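You operate a simulated robot arm through the tools that you are given. There is no shell and no other tool. Be economical: measure what you need, move in short steps, check, and stop when the job is done.

Carry out the task below with a simulated two-armed robot. There is one attempt and no reset: what you move stays moved.

## Task
Take the brown cap and leave it on the sand in sand tray two. Turn the extractor dial to 2. Set the extractor vent slider to OPEN. Close the cover box six. The order is free. The extractor vent slider goes toward x -1.0, y +0.0, z +0.0 (a direction in the base frame), to its stop.

Only the result counts: the job must be done as asked and must still hold three seconds after the hand-in. Knocking over, shifting, dropping, spilling or breaking anything else fails it. A push-on lid holds only when it is set on centred and level and pressed home; a screw cap is set on level and turned clockwise until tight.

## Robot
Two 6-joint arms with two-finger parallel grippers on one trunk, on a base that drives. Base frame: it is fixed to the floor where the robot stands at the start and does not move with it; the origin is under the middle of the robot, x ahead of it, y to its left, z up. Units: cm, rad, N and s.
The left shoulder is at the start at [6, 18.7, 104.7], the right one opposite. With the tool pointing down near the work surface each hand reaches from about 22 to 62 cm from the robot's upright axis, wherever it stands, measured 20 degrees to its own side. Places, roughly: brown cap (8x8x5 cm) [50, 10, 70]; cover box six [110, 140, 100]; extractor dial [270, -390, 110]; extractor vent slider [340, -360, 120]; sand in sand tray two [60, -90, 70]. Payload 1.57 kg a hand.
The tool frame of a hand sits at the grasp point between the pads (the TCP): z along the fingers, y along the line on which they close. The tips reach 3 cm beyond it. Largest opening 11 cm; finger width 2.4, thickness 1.2; the body of the gripper, 4.8 by 11.2 cm, starts 7.8 cm behind the TCP.
Orientation is that of the tool frame in the base frame, as a unit quaternion [x, y, z, w]. With the fingers straight down and closing along the base's y, the tool's x points along the base's -x, its y along +y and its z along -z.

## Interface
- The arms move only by the tool servo_tool. It takes "left_increments", "right_increments" or both (then of equal length, played together; a hand with none holds still); each is a list of rows, each an object (a shift or turn left out is 0, a gripper value left out holds the last) with "xyz": the shift along the tool's x, y, z in cm, a list of three; "dr": the turn, a rotation vector about the tool's x, y, z in rad, a list of three; "hand": the opening, from 0 (shut) to 1 (fully open). In form: [{"xyz": [tx, ty, tz], "dr": [wx, wy, wz], "hand": hand}, ...]. A call has 1 to 20 rows; each row shifts and turns the commanded pose from where the row before left it, along the tool's axes as they then stand. Each row takes 0.2 s and may step no farther than 5 cm and 0.15 rad from the row before; otherwise, or with a gripper value out of range, the whole call is refused. A pose out of reach is approached as far as the arm can. The call stops where the force on the tool passes 40 N (or 10 N more than at its start, if that is more) or the arm is blocked; 0.2 s more then pass. Each finger travels about 15.3 cm/s and halts on what it meets, pressing with about 20 N; the grip force reading is that of the motor and also rises with nothing between the fingers. The clock runs only during rows and for 0.2 s after the last one: add rows that do not move to give the fingers time. It gives the time, the measured TCP pose, the force on the tool (base axes), the opening and the grip force at its end, in the units of the frame above (readings bear some noise), with the torque about the TCP (base axes, N m) and any sound that the robot's microphone picked up.
- Cameras (640 x 400 px; columns grow to the right, rows downward): "scene" is now at [0.28, -3.62, 158.07]; the picture's right is [-0.51, -0.86, 0.00], its down [-0.70, 0.42, -0.58] and it looks along [0.50, -0.30, -0.82] (base axes); focal length 268 px, centre (320, 200). "left" rides on the left gripper at [7, -1.6, -14.1] in its tool frame; the picture's right is [0.23, 0.97, 0.00], its down [-0.86, 0.20, -0.48] and it looks along [-0.47, 0.11, 0.88] (tool axes); focal length 222 px, centre (320, 200). "right" rides on the right gripper at [7, 1.6, -14.1] in its tool frame; the picture's right is [-0.23, 0.97, 0.00], its down [-0.86, -0.20, -0.48] and it looks along [-0.47, -0.11, 0.88] (tool axes); focal length 222 px, centre (320, 200). There is no depth. A picture from a camera that has moved, and an enlarged one, comes with that camera's place and axes in the base frame and with its lens.
- capture(camera): a new picture of that camera. The clock stands still meanwhile.
- move_column(by): slides the trunk up (or, below 0, down) by that many cm; the arms and the scene camera ride with it, the base frame stays. It gives what a move gives, with no picture.
- steer(legs): drives the robot by 1 to 6 legs, each [ahead, left, turn to the left] in cm, cm and rad, along the robot's own axes; the way and the turn of a leg run together, so that a leg with both is an arc; at most 150 cm and 3.142 rad a leg. The arms and the cameras ride along, it lands a little off, and it stops where it bumps. It gives what a move gives.
- pan_tilt(pan, tilt): turns the head with the scene camera to pan (to the left, within 1.501 rad either way) and tilt (down, from -0.506 to 1.204), counted from straight ahead of the robot. It gives what a move gives.
- inspect(camera, box): a new picture of the part [left, top, right, bottom] of that camera's present view, enlarged. The clock stands still meanwhile.
- sign_off(): hands the job in; it is judged then, once.

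Go step by step. Nothing tells you exact positions but the pictures and the camera data: compare them with the known pose of the tool, close in by small moves and look again before you grip or let go. The budget is 165 turns and 138 pictures, counting those below and the enlarged ones. Unless the task says otherwise, let go and move clear before handing in.

The tools are called after "Request:" as name(argument=value, ...) on one line, values as JSON. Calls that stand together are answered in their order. servo_tool: Moves the arms, as the interface text tells. Its arguments: {"type":"object","properties":{"left_increments":{"type":"array"},"right_increments":{"type":"array"}},"required":[]} The other tools are called the same way: move_column (by) slides the trunk up or down; steer (legs) drives the base; pan_tilt (pan, tilt) turns the head that bears the scene camera; capture (camera) takes a picture; inspect (camera, box) takes an enlarged picture of a part of a camera's view; sign_off () hands the job in.

At the start:

```text
time_s: 0.0
left_eef_pos: [40.59, -2.11, 102.84]
left_tool_rot: [0.0, 1.0, 0.0, 0.001]
left_ft_force: [-0.2, -1.0, 0.2]
left_ft_torque: [0.02, 0.0, 0.03]
left_opening: 11.01
left_grip_force: 0.0
right_eef_pos: [31.6, -35.29, 103.5]
right_tool_rot: [-0.001, 1.0, 0.0, 0.0]
right_ft_force: [0.6, 0.6, -0.2]
right_ft_torque: [0.0, 0.03, 0.03]
right_opening: 10.99
right_grip_force: 0.0
trunk travel left (down, up): [-67.5, 31.5]
robot x, y, heading: [-0.08, 0.33, -0.004]
head pan, tilt: [-0.541, 0.953]
```

scene: 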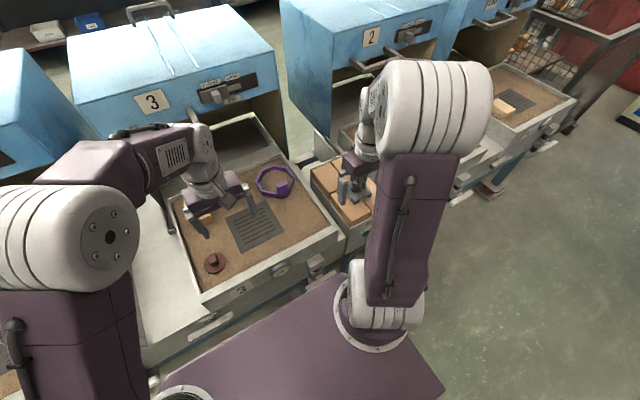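
right: 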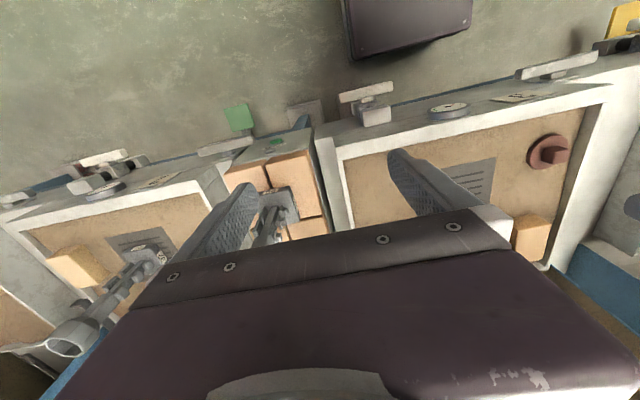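
left: 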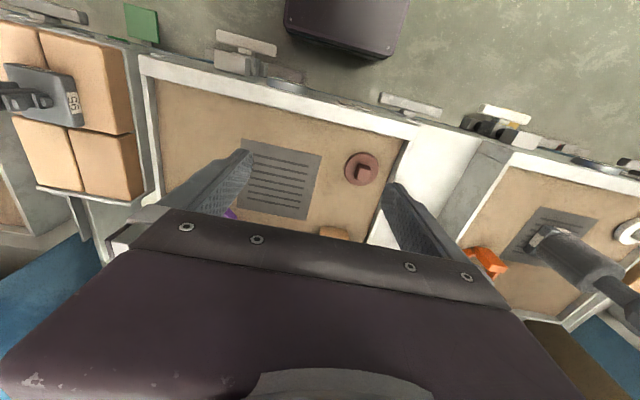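

The brown cap appears to be the reddish disc in tray 3, at about [48, 9, 71]. I'll look closer at it and at the rest of the surroundings.

Request:
inspect(camera="left", box=[280, 110, 440, 210])

Request:
inspect(camera="scene", box=[440, 40, 640, 165])

Request:
inspect(camera="scene", box=[160, 150, 350, 310])

```text
4.00 times, centred on (360, 160) of left
camera zoom: at [33.56, -3.71, 116.98], right [-0.23, 0.97, 0.0], down [0.85, 0.2, 0.48], along [0.47, 0.11, -0.88], focal length 888 px, centre (160, 360)
```

zoom: 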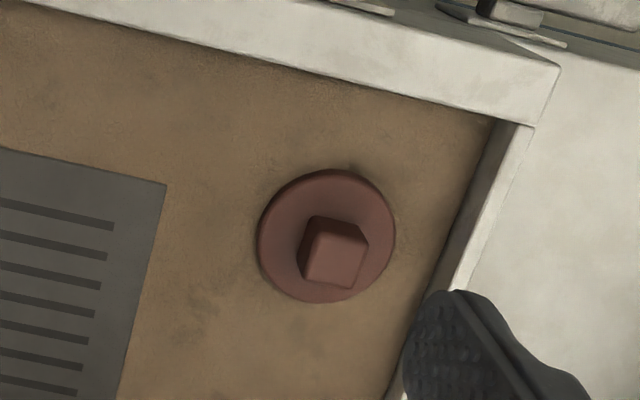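

```text
3.20 times, centred on (540, 102) of scene
camera zoom: at [0.28, -3.62, 158.07], right [-0.51, -0.86, 0.0], down [-0.7, 0.42, -0.58], along [0.5, -0.3, -0.82], focal length 857 px, centre (-384, 512)
```

zoom: 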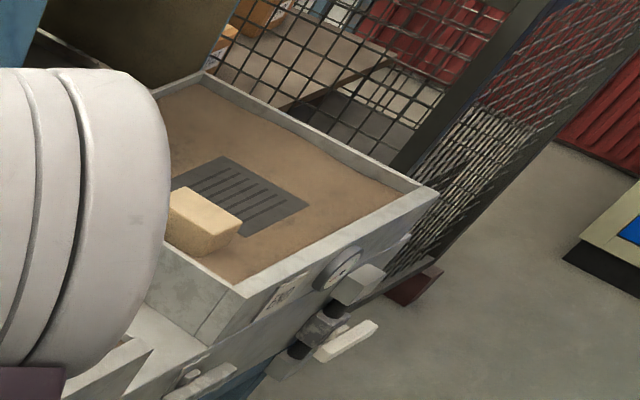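

```text
2.50 times, centred on (255, 230) of scene
camera zoom: at [0.28, -3.62, 158.07], right [-0.51, -0.86, 0.0], down [-0.7, 0.42, -0.58], along [0.5, -0.3, -0.82], focal length 669 px, centre (482, 125)
```

zoom: 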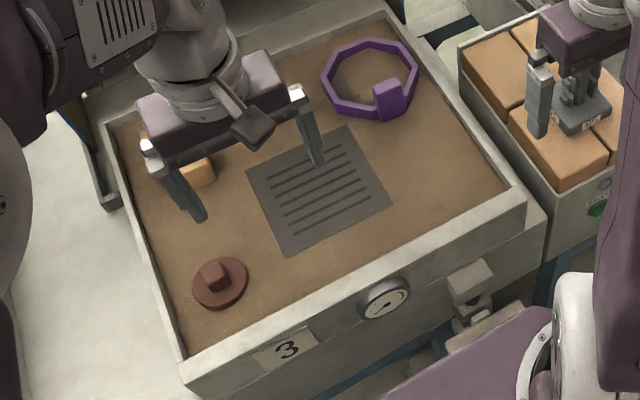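

The cap is at about [48.4, 8.9], with its knob aligned to the base axes. I'll bring the left hand above it and pan the head to see tray two.

Request:
servo_tool(left_increments=[{"xyz": [-2, 2.75, 3], "hand": 0.6}, {"xyz": [-2, 2.75, 4]}, {"xyz": [-2, 2.75, 4]}, {"xyz": [-1.9, 2.75, 4]}, {"xyz": [0, 0, 4]}, {"xyz": [0, 0, 1]}, {}])

Request:
capture(camera="left")

Request:
pan_tilt(pan=-1.0, tilt=0.5)

Request:
capture(camera="scene")

Request:
pan_tilt(pan=0.9, tilt=0.3)

Request:
capture(camera="scene")

```text
refused: row 2 steps farther than a row can; nothing moved
```

```text
131 pictures are left
camera left: at [33.56, -3.71, 116.98], right [-0.23, 0.97, 0.0], down [0.85, 0.2, 0.48], along [0.47, 0.11, -0.88], focal length 222 px, centre (320, 200)
```

left: 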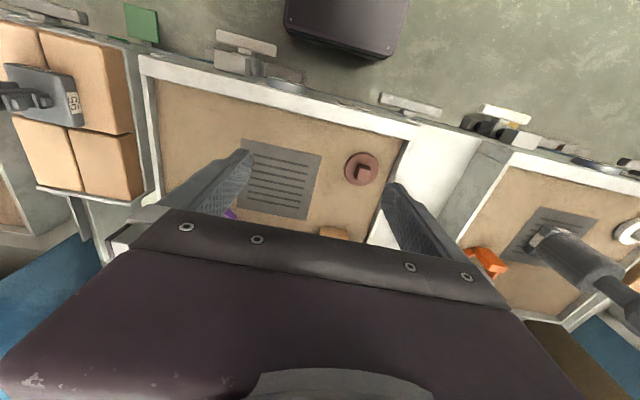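

```text
time_s: 0.9
left_eef_pos: [40.54, -2.16, 102.86]
left_tool_rot: [0.0, 1.0, 0.0, 0.001]
left_ft_force: [-0.2, -0.2, 0.0]
left_ft_torque: [-0.02, 0.01, 0.01]
left_opening: 10.98
left_grip_force: 0.0
right_eef_pos: [31.61, -35.27, 103.44]
right_tool_rot: [0.0, 1.0, 0.0, -0.001]
right_ft_force: [0.1, -1.2, -0.6]
right_ft_torque: [-0.02, 0.03, 0.01]
right_opening: 10.99
right_grip_force: 0.1
trunk travel left (down, up): [-67.5, 31.5]
robot x, y, heading: [-0.19, -0.15, 0.001]
head pan, tilt: [-1.0, 0.499]
```

```text
130 pictures are left
camera scene: at [-1.01, -7.53, 161.84], right [-0.84, -0.54, 0.0], down [-0.26, 0.4, -0.88], along [0.47, -0.74, -0.48], focal length 268 px, centre (320, 200)
```

scene: 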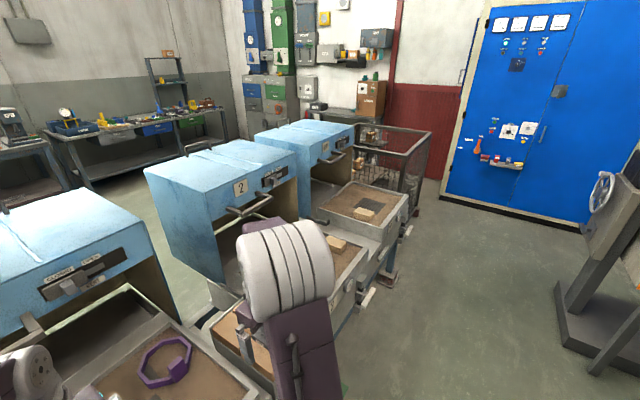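

```text
time_s: 2.8
left_eef_pos: [40.62, -2.16, 102.82]
left_tool_rot: [0.001, 1.0, -0.001, 0.001]
left_ft_force: [0.3, 0.1, -0.2]
left_ft_torque: [0.01, 0.0, -0.01]
left_opening: 11.01
left_grip_force: 0.0
right_eef_pos: [31.61, -35.18, 103.5]
right_tool_rot: [0.0, 1.0, 0.0, 0.0]
right_ft_force: [-0.2, -0.3, 0.3]
right_ft_torque: [0.0, 0.01, 0.04]
right_opening: 10.99
right_grip_force: 0.2
trunk travel left (down, up): [-67.5, 31.5]
robot x, y, heading: [-0.08, 0.07, 0.001]
head pan, tilt: [0.901, 0.3]
```

```text
129 pictures are left
camera scene: at [-0.12, 7.42, 163.69], right [0.78, -0.62, 0.0], down [-0.18, -0.23, -0.96], along [0.59, 0.75, -0.3], focal length 268 px, centre (320, 200)
```

scene: 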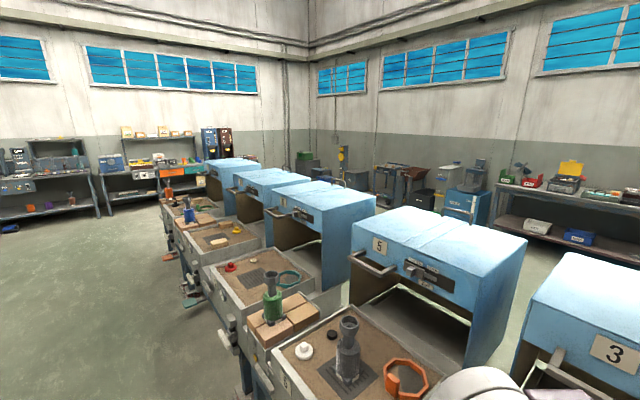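

Nothing moved because that step was too long. I'll retry with shorter rows.

Request:
servo_tool(left_increments=[{"xyz": [-1.6, 2.2, 3], "hand": 0.6}, {"xyz": [-1.6, 2.2, 3]}, {"xyz": [-1.6, 2.2, 3]}, {"xyz": [-1.6, 2.2, 3]}, {"xyz": [-1.5, 2.2, 3]}, {"xyz": [0, 0, 4]}, {"xyz": [0, 0, 1]}, {}])

Request:
capture(camera="left")

Request:
inspect(camera="scene", box=[140, 140, 460, 340])

```text
time_s: 4.6
left_eef_pos: [48.46, 8.88, 82.81]
left_tool_rot: [0.0, 1.0, -0.001, 0.0]
left_ft_force: [-0.4, -1.4, -0.5]
left_ft_torque: [0.0, -0.03, 0.02]
left_opening: 6.58
left_grip_force: 0.1
right_eef_pos: [31.63, -35.15, 103.5]
right_tool_rot: [-0.001, 1.0, -0.001, 0.0]
right_ft_force: [0.9, -0.3, -0.8]
right_ft_torque: [0.01, 0.0, 0.0]
right_opening: 11.01
right_grip_force: 0.0
trunk travel left (down, up): [-67.5, 31.5]
robot x, y, heading: [-0.47, -0.31, 0.0]
head pan, tilt: [0.901, 0.3]
```

```text
128 pictures are left
camera left: at [41.45, 7.2, 96.98], right [-0.23, 0.97, 0.0], down [0.85, 0.2, 0.48], along [0.47, 0.11, -0.88], focal length 222 px, centre (320, 200)
```

left: 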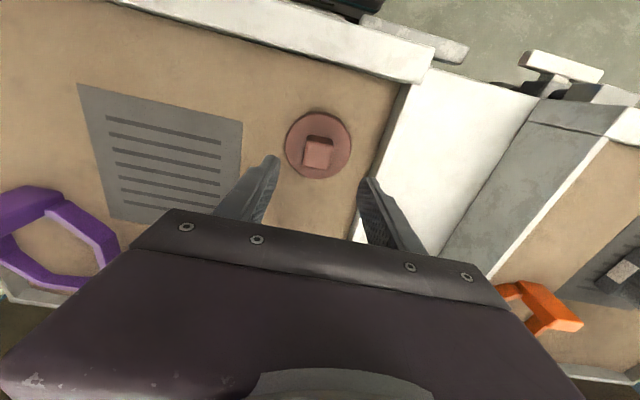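

```text
2.00 times, centred on (300, 240) of scene
camera zoom: at [-0.14, 7.44, 163.69], right [0.78, -0.62, 0.0], down [-0.18, -0.23, -0.96], along [0.59, 0.75, -0.3], focal length 535 px, centre (360, 120)
```

zoom: 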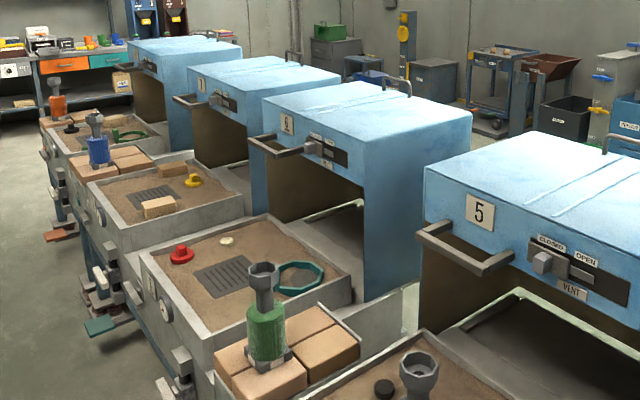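

The knob is at about [48.1, 8.6]. I'll descend and close on it.

Request:
servo_tool(left_increments=[{"xyz": [0.3, -0.25, 3.2]}, {"xyz": [0, 0, 3]}, {"xyz": [0, 0, 1]}, {}, {"hand": 0}, {}, {}])

Request:
capture(camera="left")

```text
time_s: 5.3
left_eef_pos: [48.06, 8.47, 76.68]
left_tool_rot: [0.001, 1.0, 0.0, 0.0]
left_ft_force: [-3.3, 1.2, 4.6]
left_ft_torque: [0.08, -0.17, -0.05]
left_opening: 6.59
left_grip_force: 0.2
right_eef_pos: [31.38, -35.26, 103.63]
right_tool_rot: [0.0, 1.0, 0.0, 0.001]
right_ft_force: [-0.2, 0.2, -0.3]
right_ft_torque: [-0.01, 0.02, 0.01]
right_opening: 11.01
right_grip_force: 0.1
trunk travel left (down, up): [-67.5, 31.5]
robot x, y, heading: [-0.3, -0.04, 0.002]
head pan, tilt: [0.901, 0.3]
stopped in row 3 (left hand): the force on the tool passed its limit at 48 N (the readings are from after the stop); the commanded pose is now the measured one
```

```text
126 pictures are left
camera left: at [41.06, 6.87, 90.86], right [-0.23, 0.97, 0.0], down [0.86, 0.2, 0.48], along [0.47, 0.11, -0.88], focal length 222 px, centre (320, 200)
```

left: 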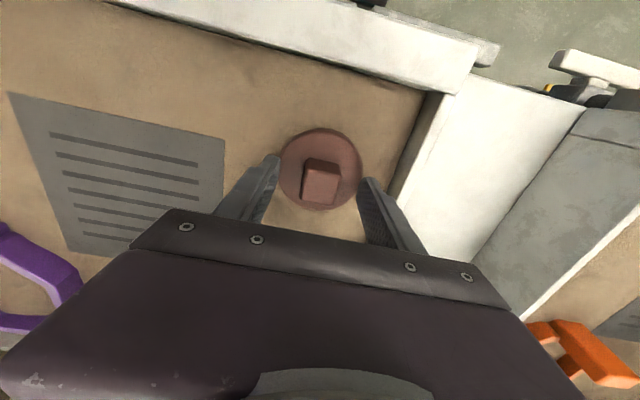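

The fingertips touched the disc at tip height 73.7, so I'm at grasp depth already. I'll lift slightly and close.

Request:
servo_tool(left_increments=[{"xyz": [0.1, 0, -0.3]}, {"hand": 0}, {}, {}, {}])

Request:
inspect(camera="left", box=[220, 110, 420, 235])

```text
time_s: 6.5
left_eef_pos: [48.16, 8.57, 76.74]
left_tool_rot: [0.0, 1.0, 0.001, 0.001]
left_ft_force: [-1.0, -0.5, 0.9]
left_ft_torque: [-0.01, -0.03, -0.01]
left_opening: 2.69
left_grip_force: 19.9
right_eef_pos: [31.68, -35.2, 103.5]
right_tool_rot: [-0.001, 1.0, 0.0, 0.0]
right_ft_force: [-0.1, 0.0, 0.1]
right_ft_torque: [0.02, 0.0, 0.01]
right_opening: 11.0
right_grip_force: 0.1
trunk travel left (down, up): [-67.5, 31.5]
robot x, y, heading: [-0.3, -0.04, -0.001]
head pan, tilt: [0.901, 0.3]
```

```text
3.20 times, centred on (320, 172) of left
camera zoom: at [41.15, 6.89, 91.04], right [-0.23, 0.97, 0.0], down [0.86, 0.2, 0.48], along [0.47, 0.11, -0.88], focal length 711 px, centre (320, 288)
```

zoom: 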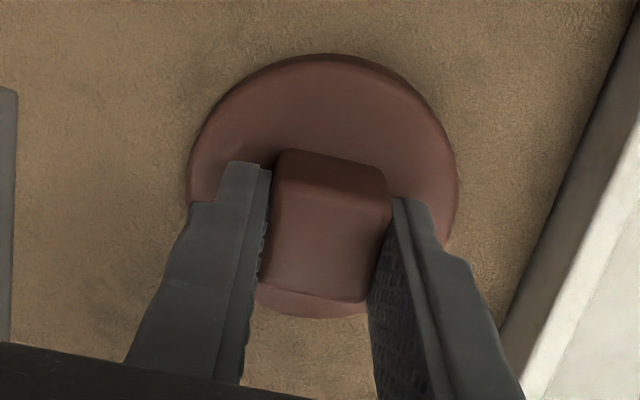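

Gripped at an opening of 2.7. I'll lift it clear.

Request:
servo_tool(left_increments=[{"xyz": [0, 0, -1]}, {"xyz": [0, 0, -3]}, {"xyz": [0, 0, -4]}, {"xyz": [0, 0, -4]}, {"xyz": [0, 0, -4]}, {"xyz": [0, 0, -4]}, {"xyz": [0, 0, -4]}, {}])

Request:
capture(camera="left")

Request:
pan_tilt(pan=-1.1, tilt=0.75)

Request:
capture(camera="scene")

Request:
capture(camera="right")

```text
time_s: 8.3
left_eef_pos: [48.14, 8.53, 100.77]
left_tool_rot: [0.001, 1.0, 0.0, 0.0]
left_ft_force: [0.1, -0.6, -0.4]
left_ft_torque: [0.01, 0.0, 0.0]
left_opening: 2.7
left_grip_force: 19.7
right_eef_pos: [31.65, -35.17, 103.49]
right_tool_rot: [0.0, 1.0, 0.0, -0.001]
right_ft_force: [0.4, 0.8, 0.8]
right_ft_torque: [0.02, 0.02, 0.0]
right_opening: 10.98
right_grip_force: 0.1
trunk travel left (down, up): [-67.5, 31.5]
robot x, y, heading: [-0.28, -0.16, -0.002]
head pan, tilt: [0.901, 0.3]
```

```text
124 pictures are left
camera left: at [41.19, 6.9, 114.98], right [-0.23, 0.97, 0.0], down [0.86, 0.2, 0.48], along [0.47, 0.11, -0.88], focal length 222 px, centre (320, 200)
```

left: 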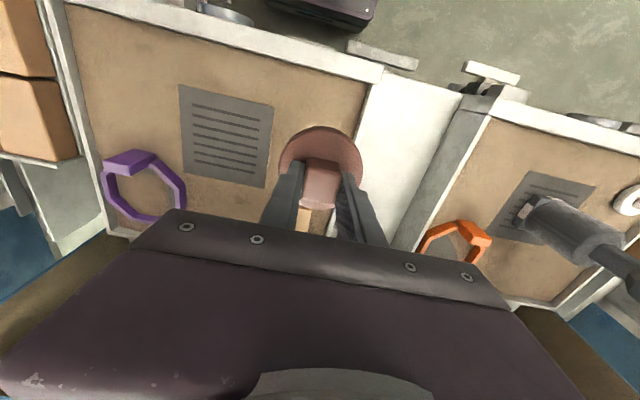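

```text
time_s: 10.2
left_eef_pos: [48.21, 8.51, 100.76]
left_tool_rot: [0.0, 1.0, 0.0, 0.0]
left_ft_force: [-0.3, 0.1, -1.1]
left_ft_torque: [0.01, -0.02, 0.01]
left_opening: 2.7
left_grip_force: 20.5
right_eef_pos: [31.57, -35.18, 103.44]
right_tool_rot: [0.0, 1.0, 0.0, 0.0]
right_ft_force: [0.2, 0.1, 0.5]
right_ft_torque: [0.02, -0.02, 0.02]
right_opening: 11.01
right_grip_force: 0.1
trunk travel left (down, up): [-67.5, 31.5]
robot x, y, heading: [-0.01, 0.17, -0.002]
head pan, tilt: [-1.1, 0.75]
```

```text
123 pictures are left
camera scene: at [-2.14, -7.26, 159.66], right [-0.89, -0.45, 0.0], down [-0.31, 0.61, -0.73], along [0.33, -0.65, -0.68], focal length 268 px, centre (320, 200)
```

scene: 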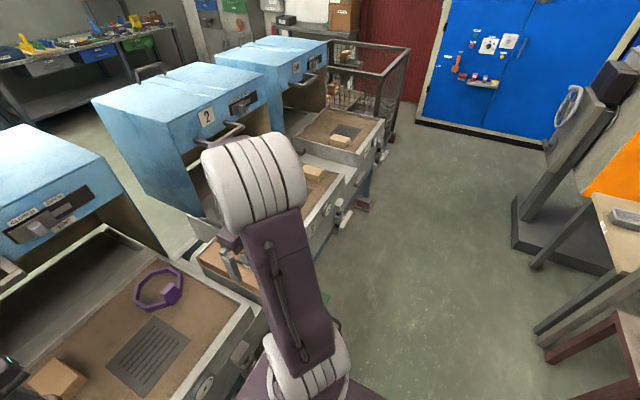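

```text
122 pictures are left
camera right: at [24.59, -33.47, 117.65], right [0.23, 0.97, 0.0], down [0.86, -0.2, 0.48], along [0.47, -0.11, -0.88], focal length 222 px, centre (320, 200)
```

right: 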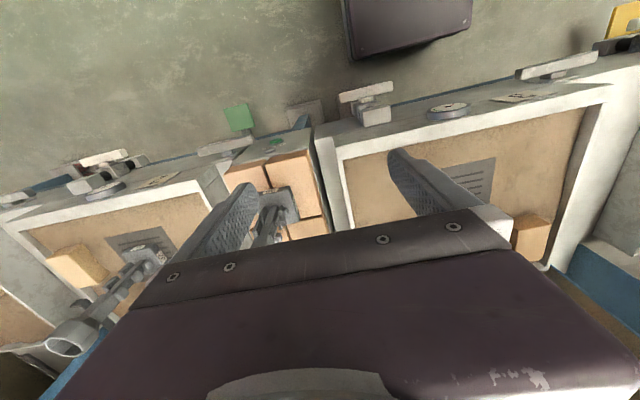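

The cap is held. I'll raise the trunk for clearance, back off, and slide right to tray two.

Request:
move_column(by=25)

Request:
steer(legs=[[-15, 0, 0], [0, -95, 0]])

Request:
pan_tilt(pan=0, tilt=0.8)

Request:
capture(camera="scene")

Request:
capture(camera="left")

```text
time_s: 12.8
left_eef_pos: [48.14, 8.48, 125.7]
left_tool_rot: [0.0, 1.0, -0.001, 0.0]
left_ft_force: [0.3, 0.5, 0.0]
left_ft_torque: [0.0, 0.01, 0.02]
left_opening: 2.74
left_grip_force: 19.9
right_eef_pos: [31.57, -35.17, 128.48]
right_tool_rot: [0.0, 1.0, 0.0, 0.0]
right_ft_force: [0.3, -0.4, -0.2]
right_ft_torque: [0.01, 0.01, 0.0]
right_opening: 11.01
right_grip_force: 0.0
trunk travel left (down, up): [-92.5, 6.5]
robot x, y, heading: [0.07, 0.04, 0.003]
head pan, tilt: [-1.1, 0.75]
```

```text
time_s: 18.7
left_eef_pos: [32.48, -85.97, 125.86]
left_tool_rot: [0.008, 1.0, -0.001, 0.0]
left_ft_force: [0.4, 1.0, -1.4]
left_ft_torque: [-0.01, -0.03, -0.01]
left_opening: 2.69
left_grip_force: 20.0
right_eef_pos: [15.29, -129.52, 128.56]
right_tool_rot: [0.008, 1.0, -0.001, 0.0]
right_ft_force: [-0.5, -0.2, -0.6]
right_ft_torque: [-0.02, 0.0, 0.0]
right_opening: 11.02
right_grip_force: 0.2
trunk travel left (down, up): [-92.5, 6.5]
robot x, y, heading: [-15.62, -93.8, -0.018]
head pan, tilt: [-1.1, 0.75]
```

```text
time_s: 20.0
left_eef_pos: [32.55, -86.08, 125.9]
left_tool_rot: [0.008, 1.0, -0.001, 0.0]
left_ft_force: [0.5, 0.9, -0.1]
left_ft_torque: [-0.01, 0.04, 0.01]
left_opening: 2.71
left_grip_force: 20.0
right_eef_pos: [15.34, -129.57, 128.44]
right_tool_rot: [0.008, 1.0, 0.0, 0.0]
right_ft_force: [0.9, -0.7, 0.1]
right_ft_torque: [0.02, 0.01, 0.04]
right_opening: 11.0
right_grip_force: 0.0
trunk travel left (down, up): [-92.5, 6.5]
robot x, y, heading: [-15.5, -93.81, -0.015]
head pan, tilt: [0.0, 0.799]
```

```text
121 pictures are left
camera scene: at [-13.56, -93.78, 184.26], right [-0.02, -1.0, 0.0], down [-0.72, 0.01, -0.7], along [0.7, -0.01, -0.72], focal length 268 px, centre (320, 200)
```

scene: 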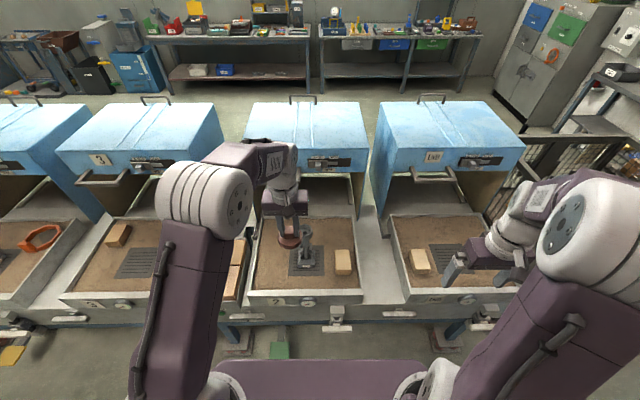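

```text
120 pictures are left
camera left: at [25.54, -87.61, 139.95], right [-0.21, 0.98, 0.0], down [0.86, 0.19, 0.48], along [0.47, 0.1, -0.88], focal length 222 px, centre (320, 200)
```

left: 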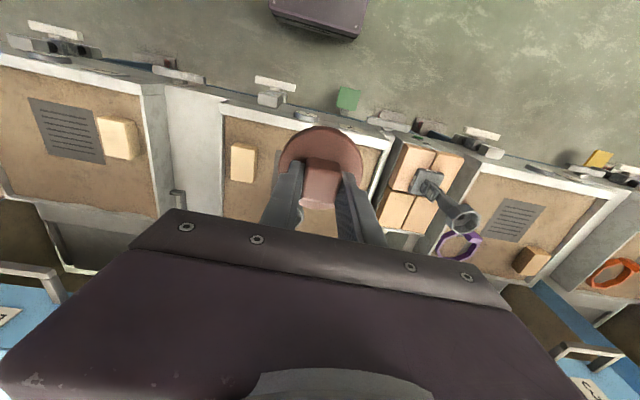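

Tray two is centred at about [60, -88], with a rammer on the plate and a block at the right side. The free sand on the left strip is around y -72. I'll drive forward and left, then look from the hand.

Request:
steer(legs=[[15, 12, 0.015]])

Request:
capture(camera="left")

Request:
capture(camera="scene")

```text
time_s: 21.6
left_eef_pos: [46.99, -73.78, 125.97]
left_tool_rot: [-0.001, 1.0, 0.001, 0.0]
left_ft_force: [0.2, -0.5, -0.3]
left_ft_torque: [0.06, -0.02, 0.0]
left_opening: 2.72
left_grip_force: 19.4
right_eef_pos: [30.57, -117.52, 128.44]
right_tool_rot: [-0.002, 1.0, 0.001, 0.002]
right_ft_force: [0.1, 0.0, -0.3]
right_ft_torque: [0.02, -0.06, -0.01]
right_opening: 11.0
right_grip_force: 0.0
trunk travel left (down, up): [-92.5, 6.5]
robot x, y, heading: [-0.82, -82.03, 0.0]
head pan, tilt: [0.0, 0.799]
```

```text
119 pictures are left
camera left: at [39.99, -75.39, 140.1], right [-0.23, 0.97, 0.0], down [0.85, 0.2, 0.48], along [0.47, 0.11, -0.88], focal length 222 px, centre (320, 200)
```

left: 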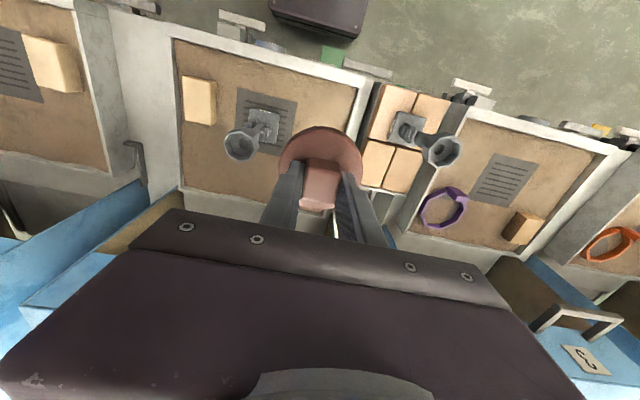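

```text
118 pictures are left
camera scene: at [0.88, -82.37, 184.26], right [0.0, -1.0, 0.0], down [-0.71, 0.0, -0.7], along [0.7, 0.0, -0.71], focal length 268 px, centre (320, 200)
```

scene: 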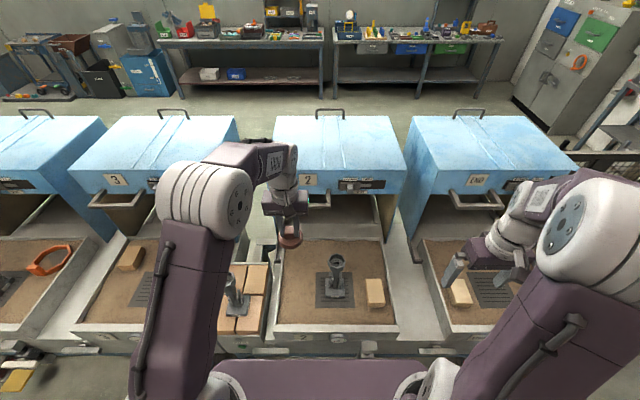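

Free sand lies at x 45–80, y −65 to −80. I'll target [55, −72.5], lowering the trunk first.

Request:
move_column(by=-25)

Request:
servo_tool(left_increments=[{"xyz": [-2, 0.3, 3]}, {"xyz": [-2, 0.3, 3]}, {"xyz": [-2, 0.4, 3]}, {"xyz": [-2, 0.3, 3]}, {"xyz": [0, 0, 4]}, {}])

Request:
capture(camera="left")

Request:
capture(camera="scene")

```text
time_s: 24.1
left_eef_pos: [47.3, -73.44, 100.83]
left_tool_rot: [0.0, 1.0, 0.0, 0.0]
left_ft_force: [0.8, 0.5, 0.1]
left_ft_torque: [-0.03, -0.01, 0.0]
left_opening: 2.69
left_grip_force: 20.1
right_eef_pos: [31.0, -117.22, 103.56]
right_tool_rot: [-0.001, 1.0, 0.001, 0.0]
right_ft_force: [0.6, -0.3, 1.1]
right_ft_torque: [0.01, 0.02, -0.01]
right_opening: 10.95
right_grip_force: 0.0
trunk travel left (down, up): [-67.5, 31.5]
robot x, y, heading: [-0.7, -82.07, 0.003]
head pan, tilt: [0.0, 0.799]
```

```text
time_s: 25.6
left_eef_pos: [55.52, -72.05, 84.71]
left_tool_rot: [-0.001, 1.0, 0.0, 0.0]
left_ft_force: [0.2, 0.3, -0.8]
left_ft_torque: [0.0, -0.03, 0.02]
left_opening: 2.75
left_grip_force: 19.8
right_eef_pos: [30.91, -117.21, 103.53]
right_tool_rot: [-0.002, 1.0, -0.001, 0.001]
right_ft_force: [0.6, 0.2, -0.4]
right_ft_torque: [-0.01, 0.0, 0.0]
right_opening: 11.0
right_grip_force: 0.1
trunk travel left (down, up): [-67.5, 31.5]
robot x, y, heading: [-0.78, -82.32, 0.004]
head pan, tilt: [0.0, 0.799]
```

```text
117 pictures are left
camera left: at [48.48, -73.75, 98.89], right [-0.23, 0.97, 0.0], down [0.85, 0.2, 0.48], along [0.47, 0.11, -0.88], focal length 222 px, centre (320, 200)
```

left: 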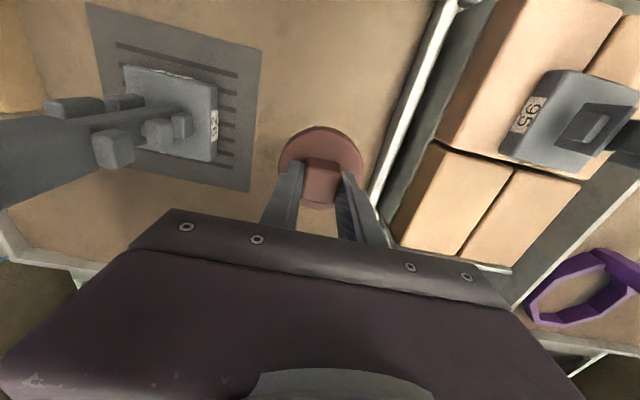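

```text
116 pictures are left
camera scene: at [1.36, -81.95, 159.26], right [0.0, -1.0, 0.0], down [-0.72, 0.0, -0.7], along [0.7, 0.0, -0.72], focal length 268 px, centre (320, 200)
```

scene: 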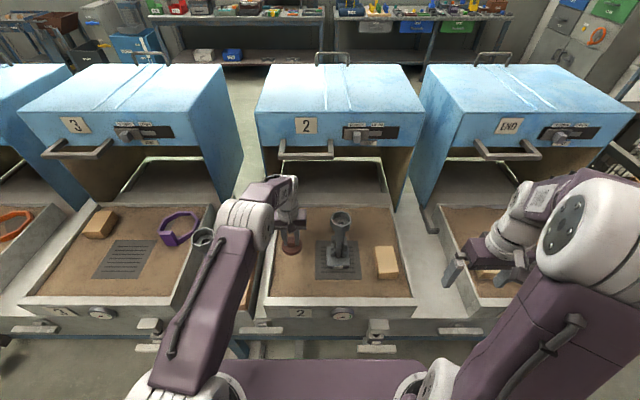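

The cap is centred between plate and wall. I'll descend in small steps to contact.

Request:
servo_tool(left_increments=[{"xyz": [0, 0, 3]}, {"xyz": [0, 0, 2.5]}, {"xyz": [0, 0, 1]}, {"xyz": [0, 0, 0.5]}, {"xyz": [0, 0, 0.3]}, {"xyz": [0, 0, 0.3]}, {}])

Request:
inspect(camera="left", box=[220, 110, 420, 235])

```text
time_s: 27.1
left_eef_pos: [55.37, -72.09, 77.3]
left_tool_rot: [-0.001, 1.0, 0.0, -0.001]
left_ft_force: [-0.4, 0.7, -0.5]
left_ft_torque: [0.01, 0.01, -0.01]
left_opening: 2.73
left_grip_force: 20.0
right_eef_pos: [31.03, -117.23, 103.48]
right_tool_rot: [-0.002, 1.0, 0.0, 0.0]
right_ft_force: [0.2, -0.1, -0.3]
right_ft_torque: [0.01, -0.03, 0.0]
right_opening: 10.98
right_grip_force: 0.1
trunk travel left (down, up): [-67.5, 31.5]
robot x, y, heading: [-0.83, -82.11, 0.007]
head pan, tilt: [0.0, 0.799]
```

```text
3.20 times, centred on (320, 172) of left
camera zoom: at [48.35, -73.69, 91.39], right [-0.23, 0.97, 0.0], down [0.86, 0.2, 0.48], along [0.46, 0.11, -0.88], focal length 711 px, centre (320, 288)
```

zoom: 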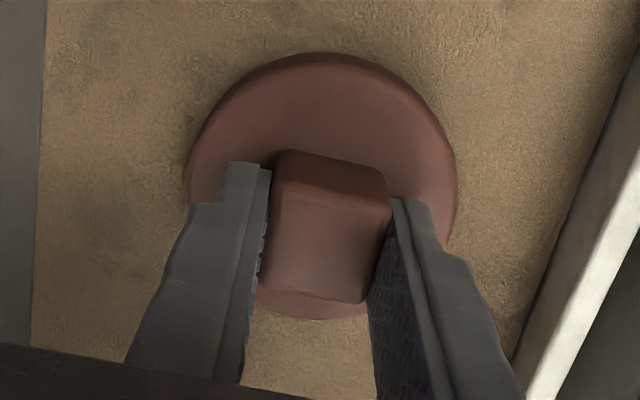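

Request:
servo_tool(left_increments=[{"xyz": [0, 0, 0.3]}, {"xyz": [0, 0, 0.2]}, {"xyz": [0, 0, 0.1]}, {}])

```text
time_s: 28.1
left_eef_pos: [55.21, -72.08, 76.74]
left_tool_rot: [-0.002, 1.0, 0.0, 0.002]
left_ft_force: [2.7, 2.7, 15.5]
left_ft_torque: [0.09, 0.0, 0.0]
left_opening: 2.71
left_grip_force: 20.1
right_eef_pos: [30.8, -117.14, 103.57]
right_tool_rot: [-0.002, 1.0, 0.0, 0.002]
right_ft_force: [-0.1, 0.5, 0.2]
right_ft_torque: [0.0, 0.03, -0.01]
right_opening: 11.0
right_grip_force: 0.0
trunk travel left (down, up): [-67.5, 31.5]
robot x, y, heading: [-0.52, -81.97, 0.002]
head pan, tilt: [0.0, 0.799]
```

The cap is down on the sand, pressing with about 15 N. I'll release it and rise.

Request:
servo_tool(left_increments=[{"xyz": [0, 0, -0.15]}, {"hand": 0.5}, {"hand": 0.5}, {"hand": 0.5}, {"xyz": [0, 0, -2]}, {"xyz": [0, 0, -4]}, {"xyz": [0, 0, -5]}, {"xyz": [0, 0, -5]}, {"xyz": [0, 0, -5]}, {"xyz": [0, 0, -4]}, {}])

Request:
capture(camera="left")

Request:
inspect(camera="scene", box=[230, 60, 640, 316])

```text
time_s: 30.6
left_eef_pos: [55.27, -71.93, 101.9]
left_tool_rot: [-0.001, 1.0, 0.001, -0.001]
left_ft_force: [0.3, 0.2, 0.2]
left_ft_torque: [0.03, 0.0, 0.01]
left_opening: 5.5
left_grip_force: 0.1
right_eef_pos: [30.89, -117.28, 103.46]
right_tool_rot: [-0.002, 1.0, 0.0, 0.0]
right_ft_force: [0.1, 0.0, 0.0]
right_ft_torque: [-0.02, -0.03, 0.01]
right_opening: 11.01
right_grip_force: 0.1
trunk travel left (down, up): [-67.5, 31.5]
robot x, y, heading: [-0.82, -82.0, 0.002]
head pan, tilt: [0.0, 0.799]
```

```text
114 pictures are left
camera left: at [48.44, -73.54, 116.0], right [-0.23, 0.97, 0.0], down [0.86, 0.2, 0.48], along [0.46, 0.11, -0.88], focal length 222 px, centre (320, 200)
```

left: 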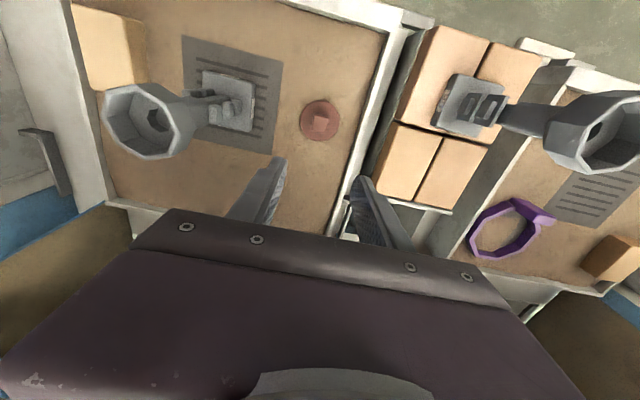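

```text
1.56 times, centred on (435, 188) of scene
camera zoom: at [1.43, -81.94, 159.25], right [0.0, -1.0, 0.0], down [-0.72, 0.0, -0.7], along [0.7, 0.0, -0.72], focal length 418 px, centre (140, 219)
```

zoom: 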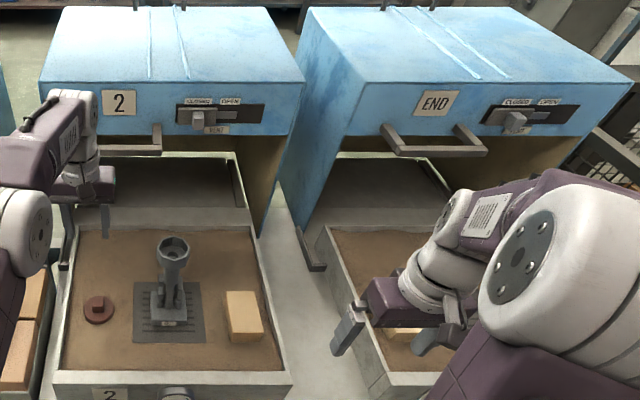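

The cap is resting on the sand in tray two. Next is cover box six, so I'll raise the trunk, back off and drive left.

Request:
move_column(by=20)

Request:
steer(legs=[[-20, 0, 0], [0, 110, 0], [0, 110, 0]])

Request:
pan_tilt(pan=0, tilt=0.6)

Request:
capture(camera="scene")

```text
time_s: 32.7
left_eef_pos: [55.43, -71.93, 121.79]
left_tool_rot: [-0.001, 1.0, 0.0, -0.001]
left_ft_force: [0.6, 0.1, 0.0]
left_ft_torque: [-0.03, 0.03, 0.06]
left_opening: 5.48
left_grip_force: 0.1
right_eef_pos: [30.92, -117.19, 123.43]
right_tool_rot: [-0.001, 1.0, 0.0, 0.0]
right_ft_force: [0.5, 0.3, 0.6]
right_ft_torque: [0.0, 0.0, -0.01]
right_opening: 10.99
right_grip_force: 0.2
trunk travel left (down, up): [-87.5, 11.5]
robot x, y, heading: [-0.5, -81.8, -0.0]
head pan, tilt: [0.0, 0.799]
```

```text
time_s: 44.9
left_eef_pos: [35.04, 148.61, 121.67]
left_tool_rot: [0.004, 1.0, 0.0, 0.0]
left_ft_force: [-0.8, -0.1, 1.1]
left_ft_torque: [0.0, -0.01, 0.04]
left_opening: 5.51
left_grip_force: 0.1
right_eef_pos: [9.98, 103.71, 123.51]
right_tool_rot: [0.004, 1.0, 0.0, 0.0]
right_ft_force: [0.0, -0.3, 0.2]
right_ft_torque: [0.01, -0.01, 0.01]
right_opening: 10.99
right_grip_force: 0.1
trunk travel left (down, up): [-87.5, 11.5]
robot x, y, heading: [-21.03, 139.45, -0.008]
head pan, tilt: [0.0, 0.799]
```

```text
time_s: 45.6
left_eef_pos: [35.06, 148.67, 121.8]
left_tool_rot: [0.004, 1.0, 0.0, -0.001]
left_ft_force: [-0.1, -0.2, 0.5]
left_ft_torque: [0.0, 0.01, 0.04]
left_opening: 5.5
left_grip_force: 0.1
right_eef_pos: [9.84, 103.64, 123.47]
right_tool_rot: [0.004, 1.0, 0.0, 0.0]
right_ft_force: [0.0, -0.9, -0.4]
right_ft_torque: [0.01, 0.0, -0.03]
right_opening: 10.99
right_grip_force: 0.1
trunk travel left (down, up): [-87.5, 11.5]
robot x, y, heading: [-21.29, 139.51, -0.008]
head pan, tilt: [0.0, 0.6]
```

```text
112 pictures are left
camera scene: at [-18.35, 139.32, 180.94], right [-0.01, -1.0, 0.0], down [-0.57, 0.01, -0.82], along [0.82, -0.01, -0.57], focal length 268 px, centre (320, 200)
```

scene: 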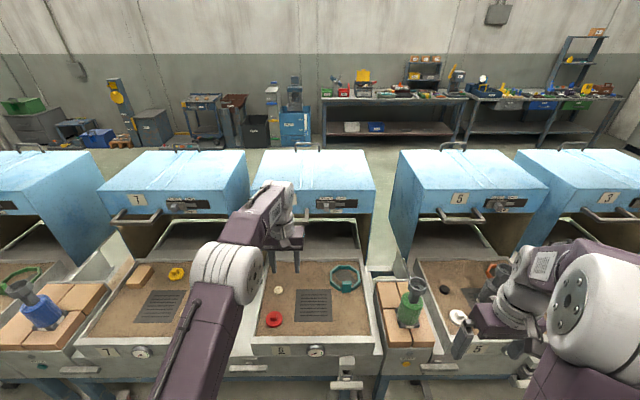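

I'm in front of the middle box. I'll zoom in on its label and the tray beneath.

Request:
inspect(camera="scene", box=[220, 130, 400, 250])

Request:
inspect(camera="scene", box=[220, 240, 420, 370])

Request:
inspect(camera="scene", box=[380, 140, 640, 310])

```text
3.33 times, centred on (310, 190) of scene
camera zoom: at [-18.35, 139.32, 180.94], right [-0.01, -1.0, 0.0], down [-0.57, 0.01, -0.82], along [0.82, -0.01, -0.57], focal length 892 px, centre (353, 233)
```

zoom: 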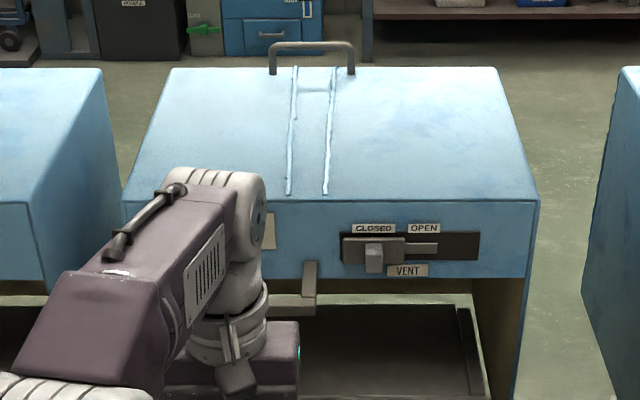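

```text
3.08 times, centred on (320, 305) of scene
camera zoom: at [-18.35, 139.32, 180.94], right [-0.01, -1.0, 0.0], down [-0.57, 0.01, -0.82], along [0.82, -0.01, -0.57], focal length 824 px, centre (320, -123)
```

zoom: 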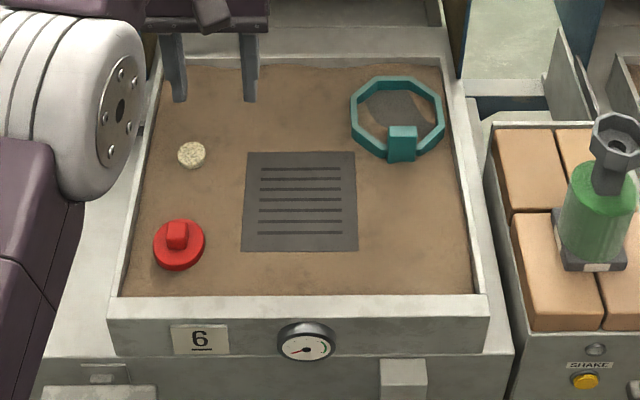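

```text
2.35 times, centred on (510, 225) of scene
camera zoom: at [-18.35, 139.32, 180.94], right [-0.01, -1.0, 0.0], down [-0.57, 0.01, -0.82], along [0.82, -0.01, -0.57], focal length 630 px, centre (-127, 141)
```

zoom: 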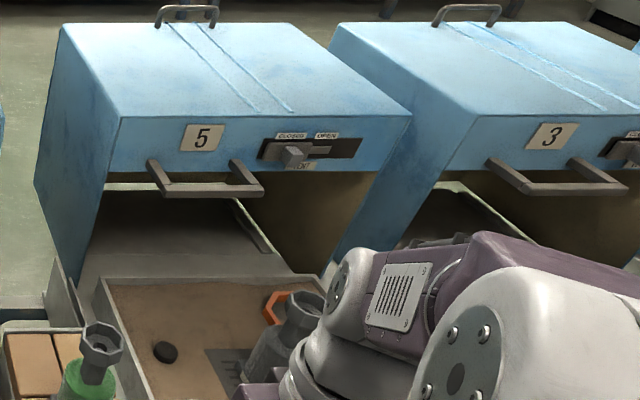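

It is box six: a hood with a U-handle on its front, open below. I'll point the left hand forward, so it can grip the horizontal bar with the fingers closing vertically, and look at the handle with it.

Request:
servo_tool(left_increments=[{"dr": [0, -0.15, 0]}, {"dr": [0, -0.15, 0]}, {"dr": [0, -0.15, 0]}, {"dr": [0, -0.15, 0]}, {"dr": [0, -0.15, 0]}, {"dr": [0, -0.15, 0]}, {"dr": [0, -0.15, 0]}, {"dr": [0, -0.15, 0]}, {"dr": [0, -0.15, 0]}, {"dr": [0, -0.15, 0]}, {"dr": [0, -0.071, 0]}, {"hand": 0.8}])

Request:
capture(camera="left")

Request:
capture(camera="scene")

```text
time_s: 48.2
left_eef_pos: [38.3, 146.66, 125.01]
left_tool_rot: [0.006, 0.744, 0.026, 0.667]
left_ft_force: [0.3, -0.6, -0.3]
left_ft_torque: [0.0, 0.0, 0.01]
left_opening: 8.81
left_grip_force: 0.1
left hand out of reach, approached as far as the arm can: row 5, 6, 9, 10, 11
right_eef_pos: [10.01, 103.83, 123.46]
right_tool_rot: [0.005, 1.0, 0.001, 0.0]
right_ft_force: [0.1, 0.1, -1.1]
right_ft_torque: [-0.03, -0.01, -0.02]
right_opening: 11.01
right_grip_force: 0.1
trunk travel left (down, up): [-87.5, 11.5]
robot x, y, heading: [-21.11, 139.03, -0.008]
head pan, tilt: [0.0, 0.6]
```

```text
108 pictures are left
camera left: at [23.58, 145.09, 119.52], right [-0.05, 0.98, -0.18], down [-0.39, 0.15, 0.91], along [0.92, 0.11, 0.37], focal length 222 px, centre (320, 200)
```

left: 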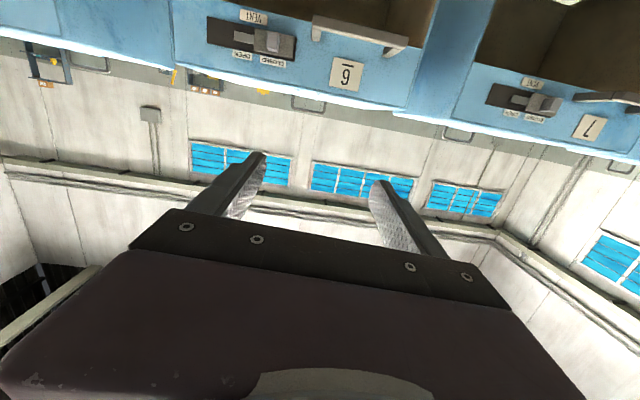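

```text
107 pictures are left
camera scene: at [-18.39, 139.35, 180.94], right [-0.01, -1.0, 0.0], down [-0.56, 0.0, -0.83], along [0.83, -0.01, -0.56], focal length 268 px, centre (320, 200)
```

scene: 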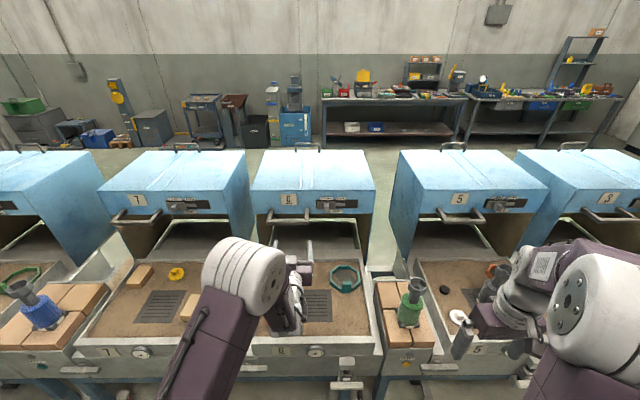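

The handle bar triangulates to about [81, 153, 103], and the box front is at x≈87. I'll drive forward, lower the trunk a bit, and roll the hand so the fingers close vertically.

Request:
steer(legs=[[19, 0, 0.008]])

Request:
move_column(by=-14)

Request:
servo_tool(left_increments=[{"dr": [0, 0, 0.15]}, {"dr": [0, 0, 0.15]}, {"dr": [0, 0, 0.15]}, {"dr": [0, 0, 0.15]}, {"dr": [0, 0, 0.15]}, {"dr": [0, 0, 0.15]}, {"dr": [0, 0, 0.15]}, {"dr": [0, 0, 0.15]}, {"dr": [0, 0, 0.15]}, {"dr": [0, 0, 0.15]}, {"dr": [0, 0, 0.071]}, {}])

Request:
capture(camera="left")

Request:
capture(camera="scene")

```text
time_s: 49.8
left_eef_pos: [57.34, 147.2, 125.11]
left_tool_rot: [0.004, 0.744, 0.028, 0.668]
left_ft_force: [-0.8, -0.5, 0.6]
left_ft_torque: [-0.02, -0.01, -0.01]
left_opening: 8.79
left_grip_force: 0.0
right_eef_pos: [29.38, 103.89, 123.46]
right_tool_rot: [0.0, 1.0, 0.001, 0.002]
right_ft_force: [0.4, 0.6, -0.2]
right_ft_torque: [-0.03, -0.03, 0.0]
right_opening: 10.98
right_grip_force: 0.0
trunk travel left (down, up): [-87.5, 11.5]
robot x, y, heading: [-1.74, 139.2, -0.002]
head pan, tilt: [0.0, 0.6]
```

```text
time_s: 51.4
left_eef_pos: [57.69, 147.09, 110.92]
left_tool_rot: [0.004, 0.744, 0.027, 0.668]
left_ft_force: [-0.1, 1.1, 0.5]
left_ft_torque: [0.01, -0.01, 0.04]
left_opening: 8.82
left_grip_force: 0.0
right_eef_pos: [29.64, 103.94, 109.44]
right_tool_rot: [0.0, 1.0, 0.001, 0.001]
right_ft_force: [-0.1, 0.0, -0.5]
right_ft_torque: [0.0, -0.01, 0.0]
right_opening: 10.99
right_grip_force: 0.0
trunk travel left (down, up): [-73.5, 25.5]
robot x, y, heading: [-1.77, 139.3, 0.001]
head pan, tilt: [0.0, 0.6]
```

```text
time_s: 54.0
left_eef_pos: [57.79, 147.17, 110.99]
left_tool_rot: [0.53, 0.523, 0.491, 0.451]
left_ft_force: [0.2, -0.1, 0.4]
left_ft_torque: [0.01, -0.02, 0.01]
left_opening: 8.79
left_grip_force: 0.1
right_eef_pos: [29.64, 103.85, 109.4]
right_tool_rot: [0.0, 1.0, 0.0, -0.001]
right_ft_force: [0.0, 1.3, -0.1]
right_ft_torque: [-0.01, 0.02, 0.02]
right_opening: 11.02
right_grip_force: 0.0
trunk travel left (down, up): [-73.5, 25.5]
robot x, y, heading: [-2.07, 138.69, -0.003]
head pan, tilt: [0.0, 0.6]
```

```text
106 pictures are left
camera left: at [43.3, 153.66, 111.26], right [0.1, 0.18, 0.98], down [-0.43, -0.88, 0.21], along [0.9, -0.44, -0.01], focal length 222 px, centre (320, 200)
```

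left: 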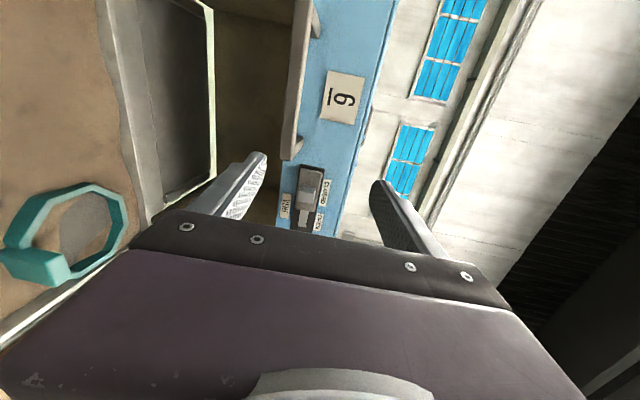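

```text
105 pictures are left
camera scene: at [1.05, 139.23, 166.94], right [0.0, -1.0, 0.0], down [-0.56, 0.0, -0.83], along [0.83, 0.0, -0.56], focal length 268 px, centre (320, 200)
```

scene: 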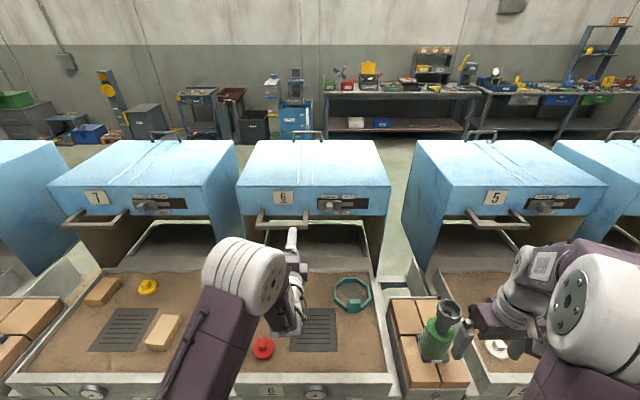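

The roll worked. I'll zoom both cameras to refine the handle position.

Request:
inspect(camera="scene", box=[230, 180, 330, 242])

Request:
inspect(camera="left", box=[220, 0, 400, 240])

```text
6.40 times, centred on (280, 211) of scene
camera zoom: at [1.05, 139.23, 166.94], right [0.0, -1.0, 0.0], down [-0.56, 0.0, -0.83], along [0.83, 0.0, -0.56], focal length 1713 px, centre (576, 130)
```

zoom: 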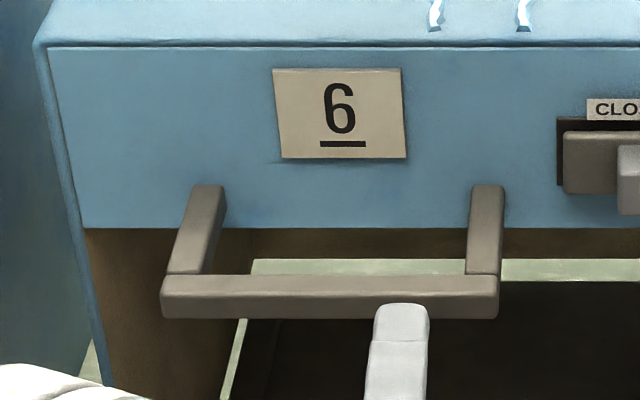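

```text
1.67 times, centred on (310, 120) of left
camera zoom: at [43.3, 153.66, 111.26], right [0.1, 0.18, 0.98], down [-0.43, -0.88, 0.21], along [0.9, -0.44, -0.01], focal length 370 px, centre (337, 333)
```

zoom: 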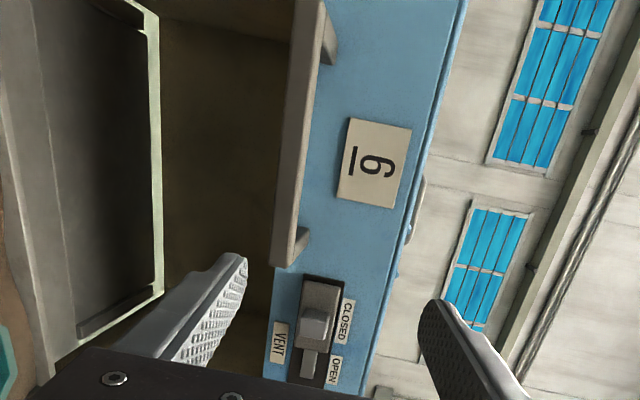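

The bar is at x≈77, y 144–163, z≈104.5. I'll level the hand, line up and approach to x≈68.

Request:
servo_tool(left_increments=[{"dr": [-0.11, 0.035, 0]}, {"xyz": [2.5, -3.3, 0]}, {"xyz": [2.5, -3.3, 0]}, {"xyz": [0, 0, 4]}, {"xyz": [0, 0, 4]}, {"xyz": [0, 0, 2]}, {}])

Request:
capture(camera="left")

Request:
inspect(camera="scene", box=[200, 160, 380, 272])

```text
time_s: 55.6
left_eef_pos: [67.39, 152.26, 104.52]
left_tool_rot: [0.493, 0.507, 0.53, 0.468]
left_ft_force: [0.0, 0.0, -0.1]
left_ft_torque: [0.04, 0.0, 0.01]
left_opening: 8.81
left_grip_force: 0.0
left hand out of reach, approached as far as the arm can: row 5
right_eef_pos: [29.64, 103.84, 109.55]
right_tool_rot: [0.0, 1.0, -0.001, 0.0]
right_ft_force: [0.9, -1.0, 0.8]
right_ft_torque: [0.02, 0.02, 0.01]
right_opening: 11.01
right_grip_force: 0.0
trunk travel left (down, up): [-73.5, 25.5]
robot x, y, heading: [-1.89, 139.3, -0.001]
head pan, tilt: [0.0, 0.6]
```

```text
102 pictures are left
camera left: at [52.69, 158.21, 103.29], right [-0.01, 0.18, 0.98], down [-0.41, -0.9, 0.16], along [0.91, -0.4, 0.09], focal length 222 px, centre (320, 200)
```

left: 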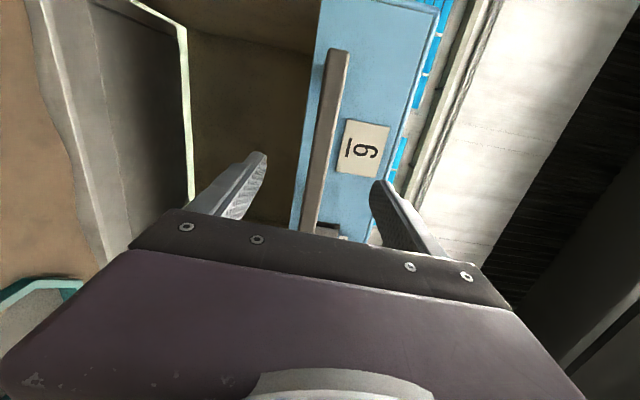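

```text
3.56 times, centred on (290, 216) of scene
camera zoom: at [1.03, 139.2, 166.94], right [0.0, -1.0, 0.0], down [-0.56, 0.0, -0.83], along [0.83, 0.0, -0.56], focal length 952 px, centre (427, 143)
```

zoom: 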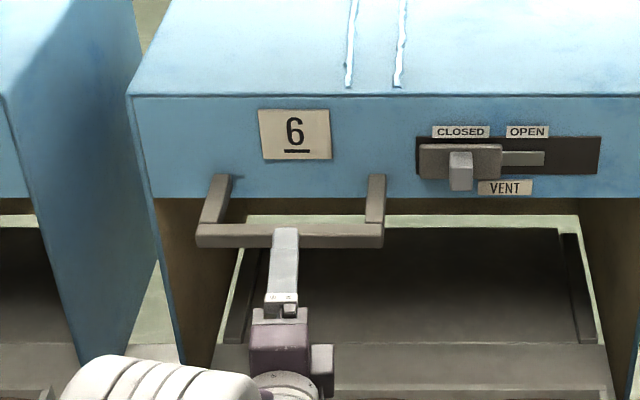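

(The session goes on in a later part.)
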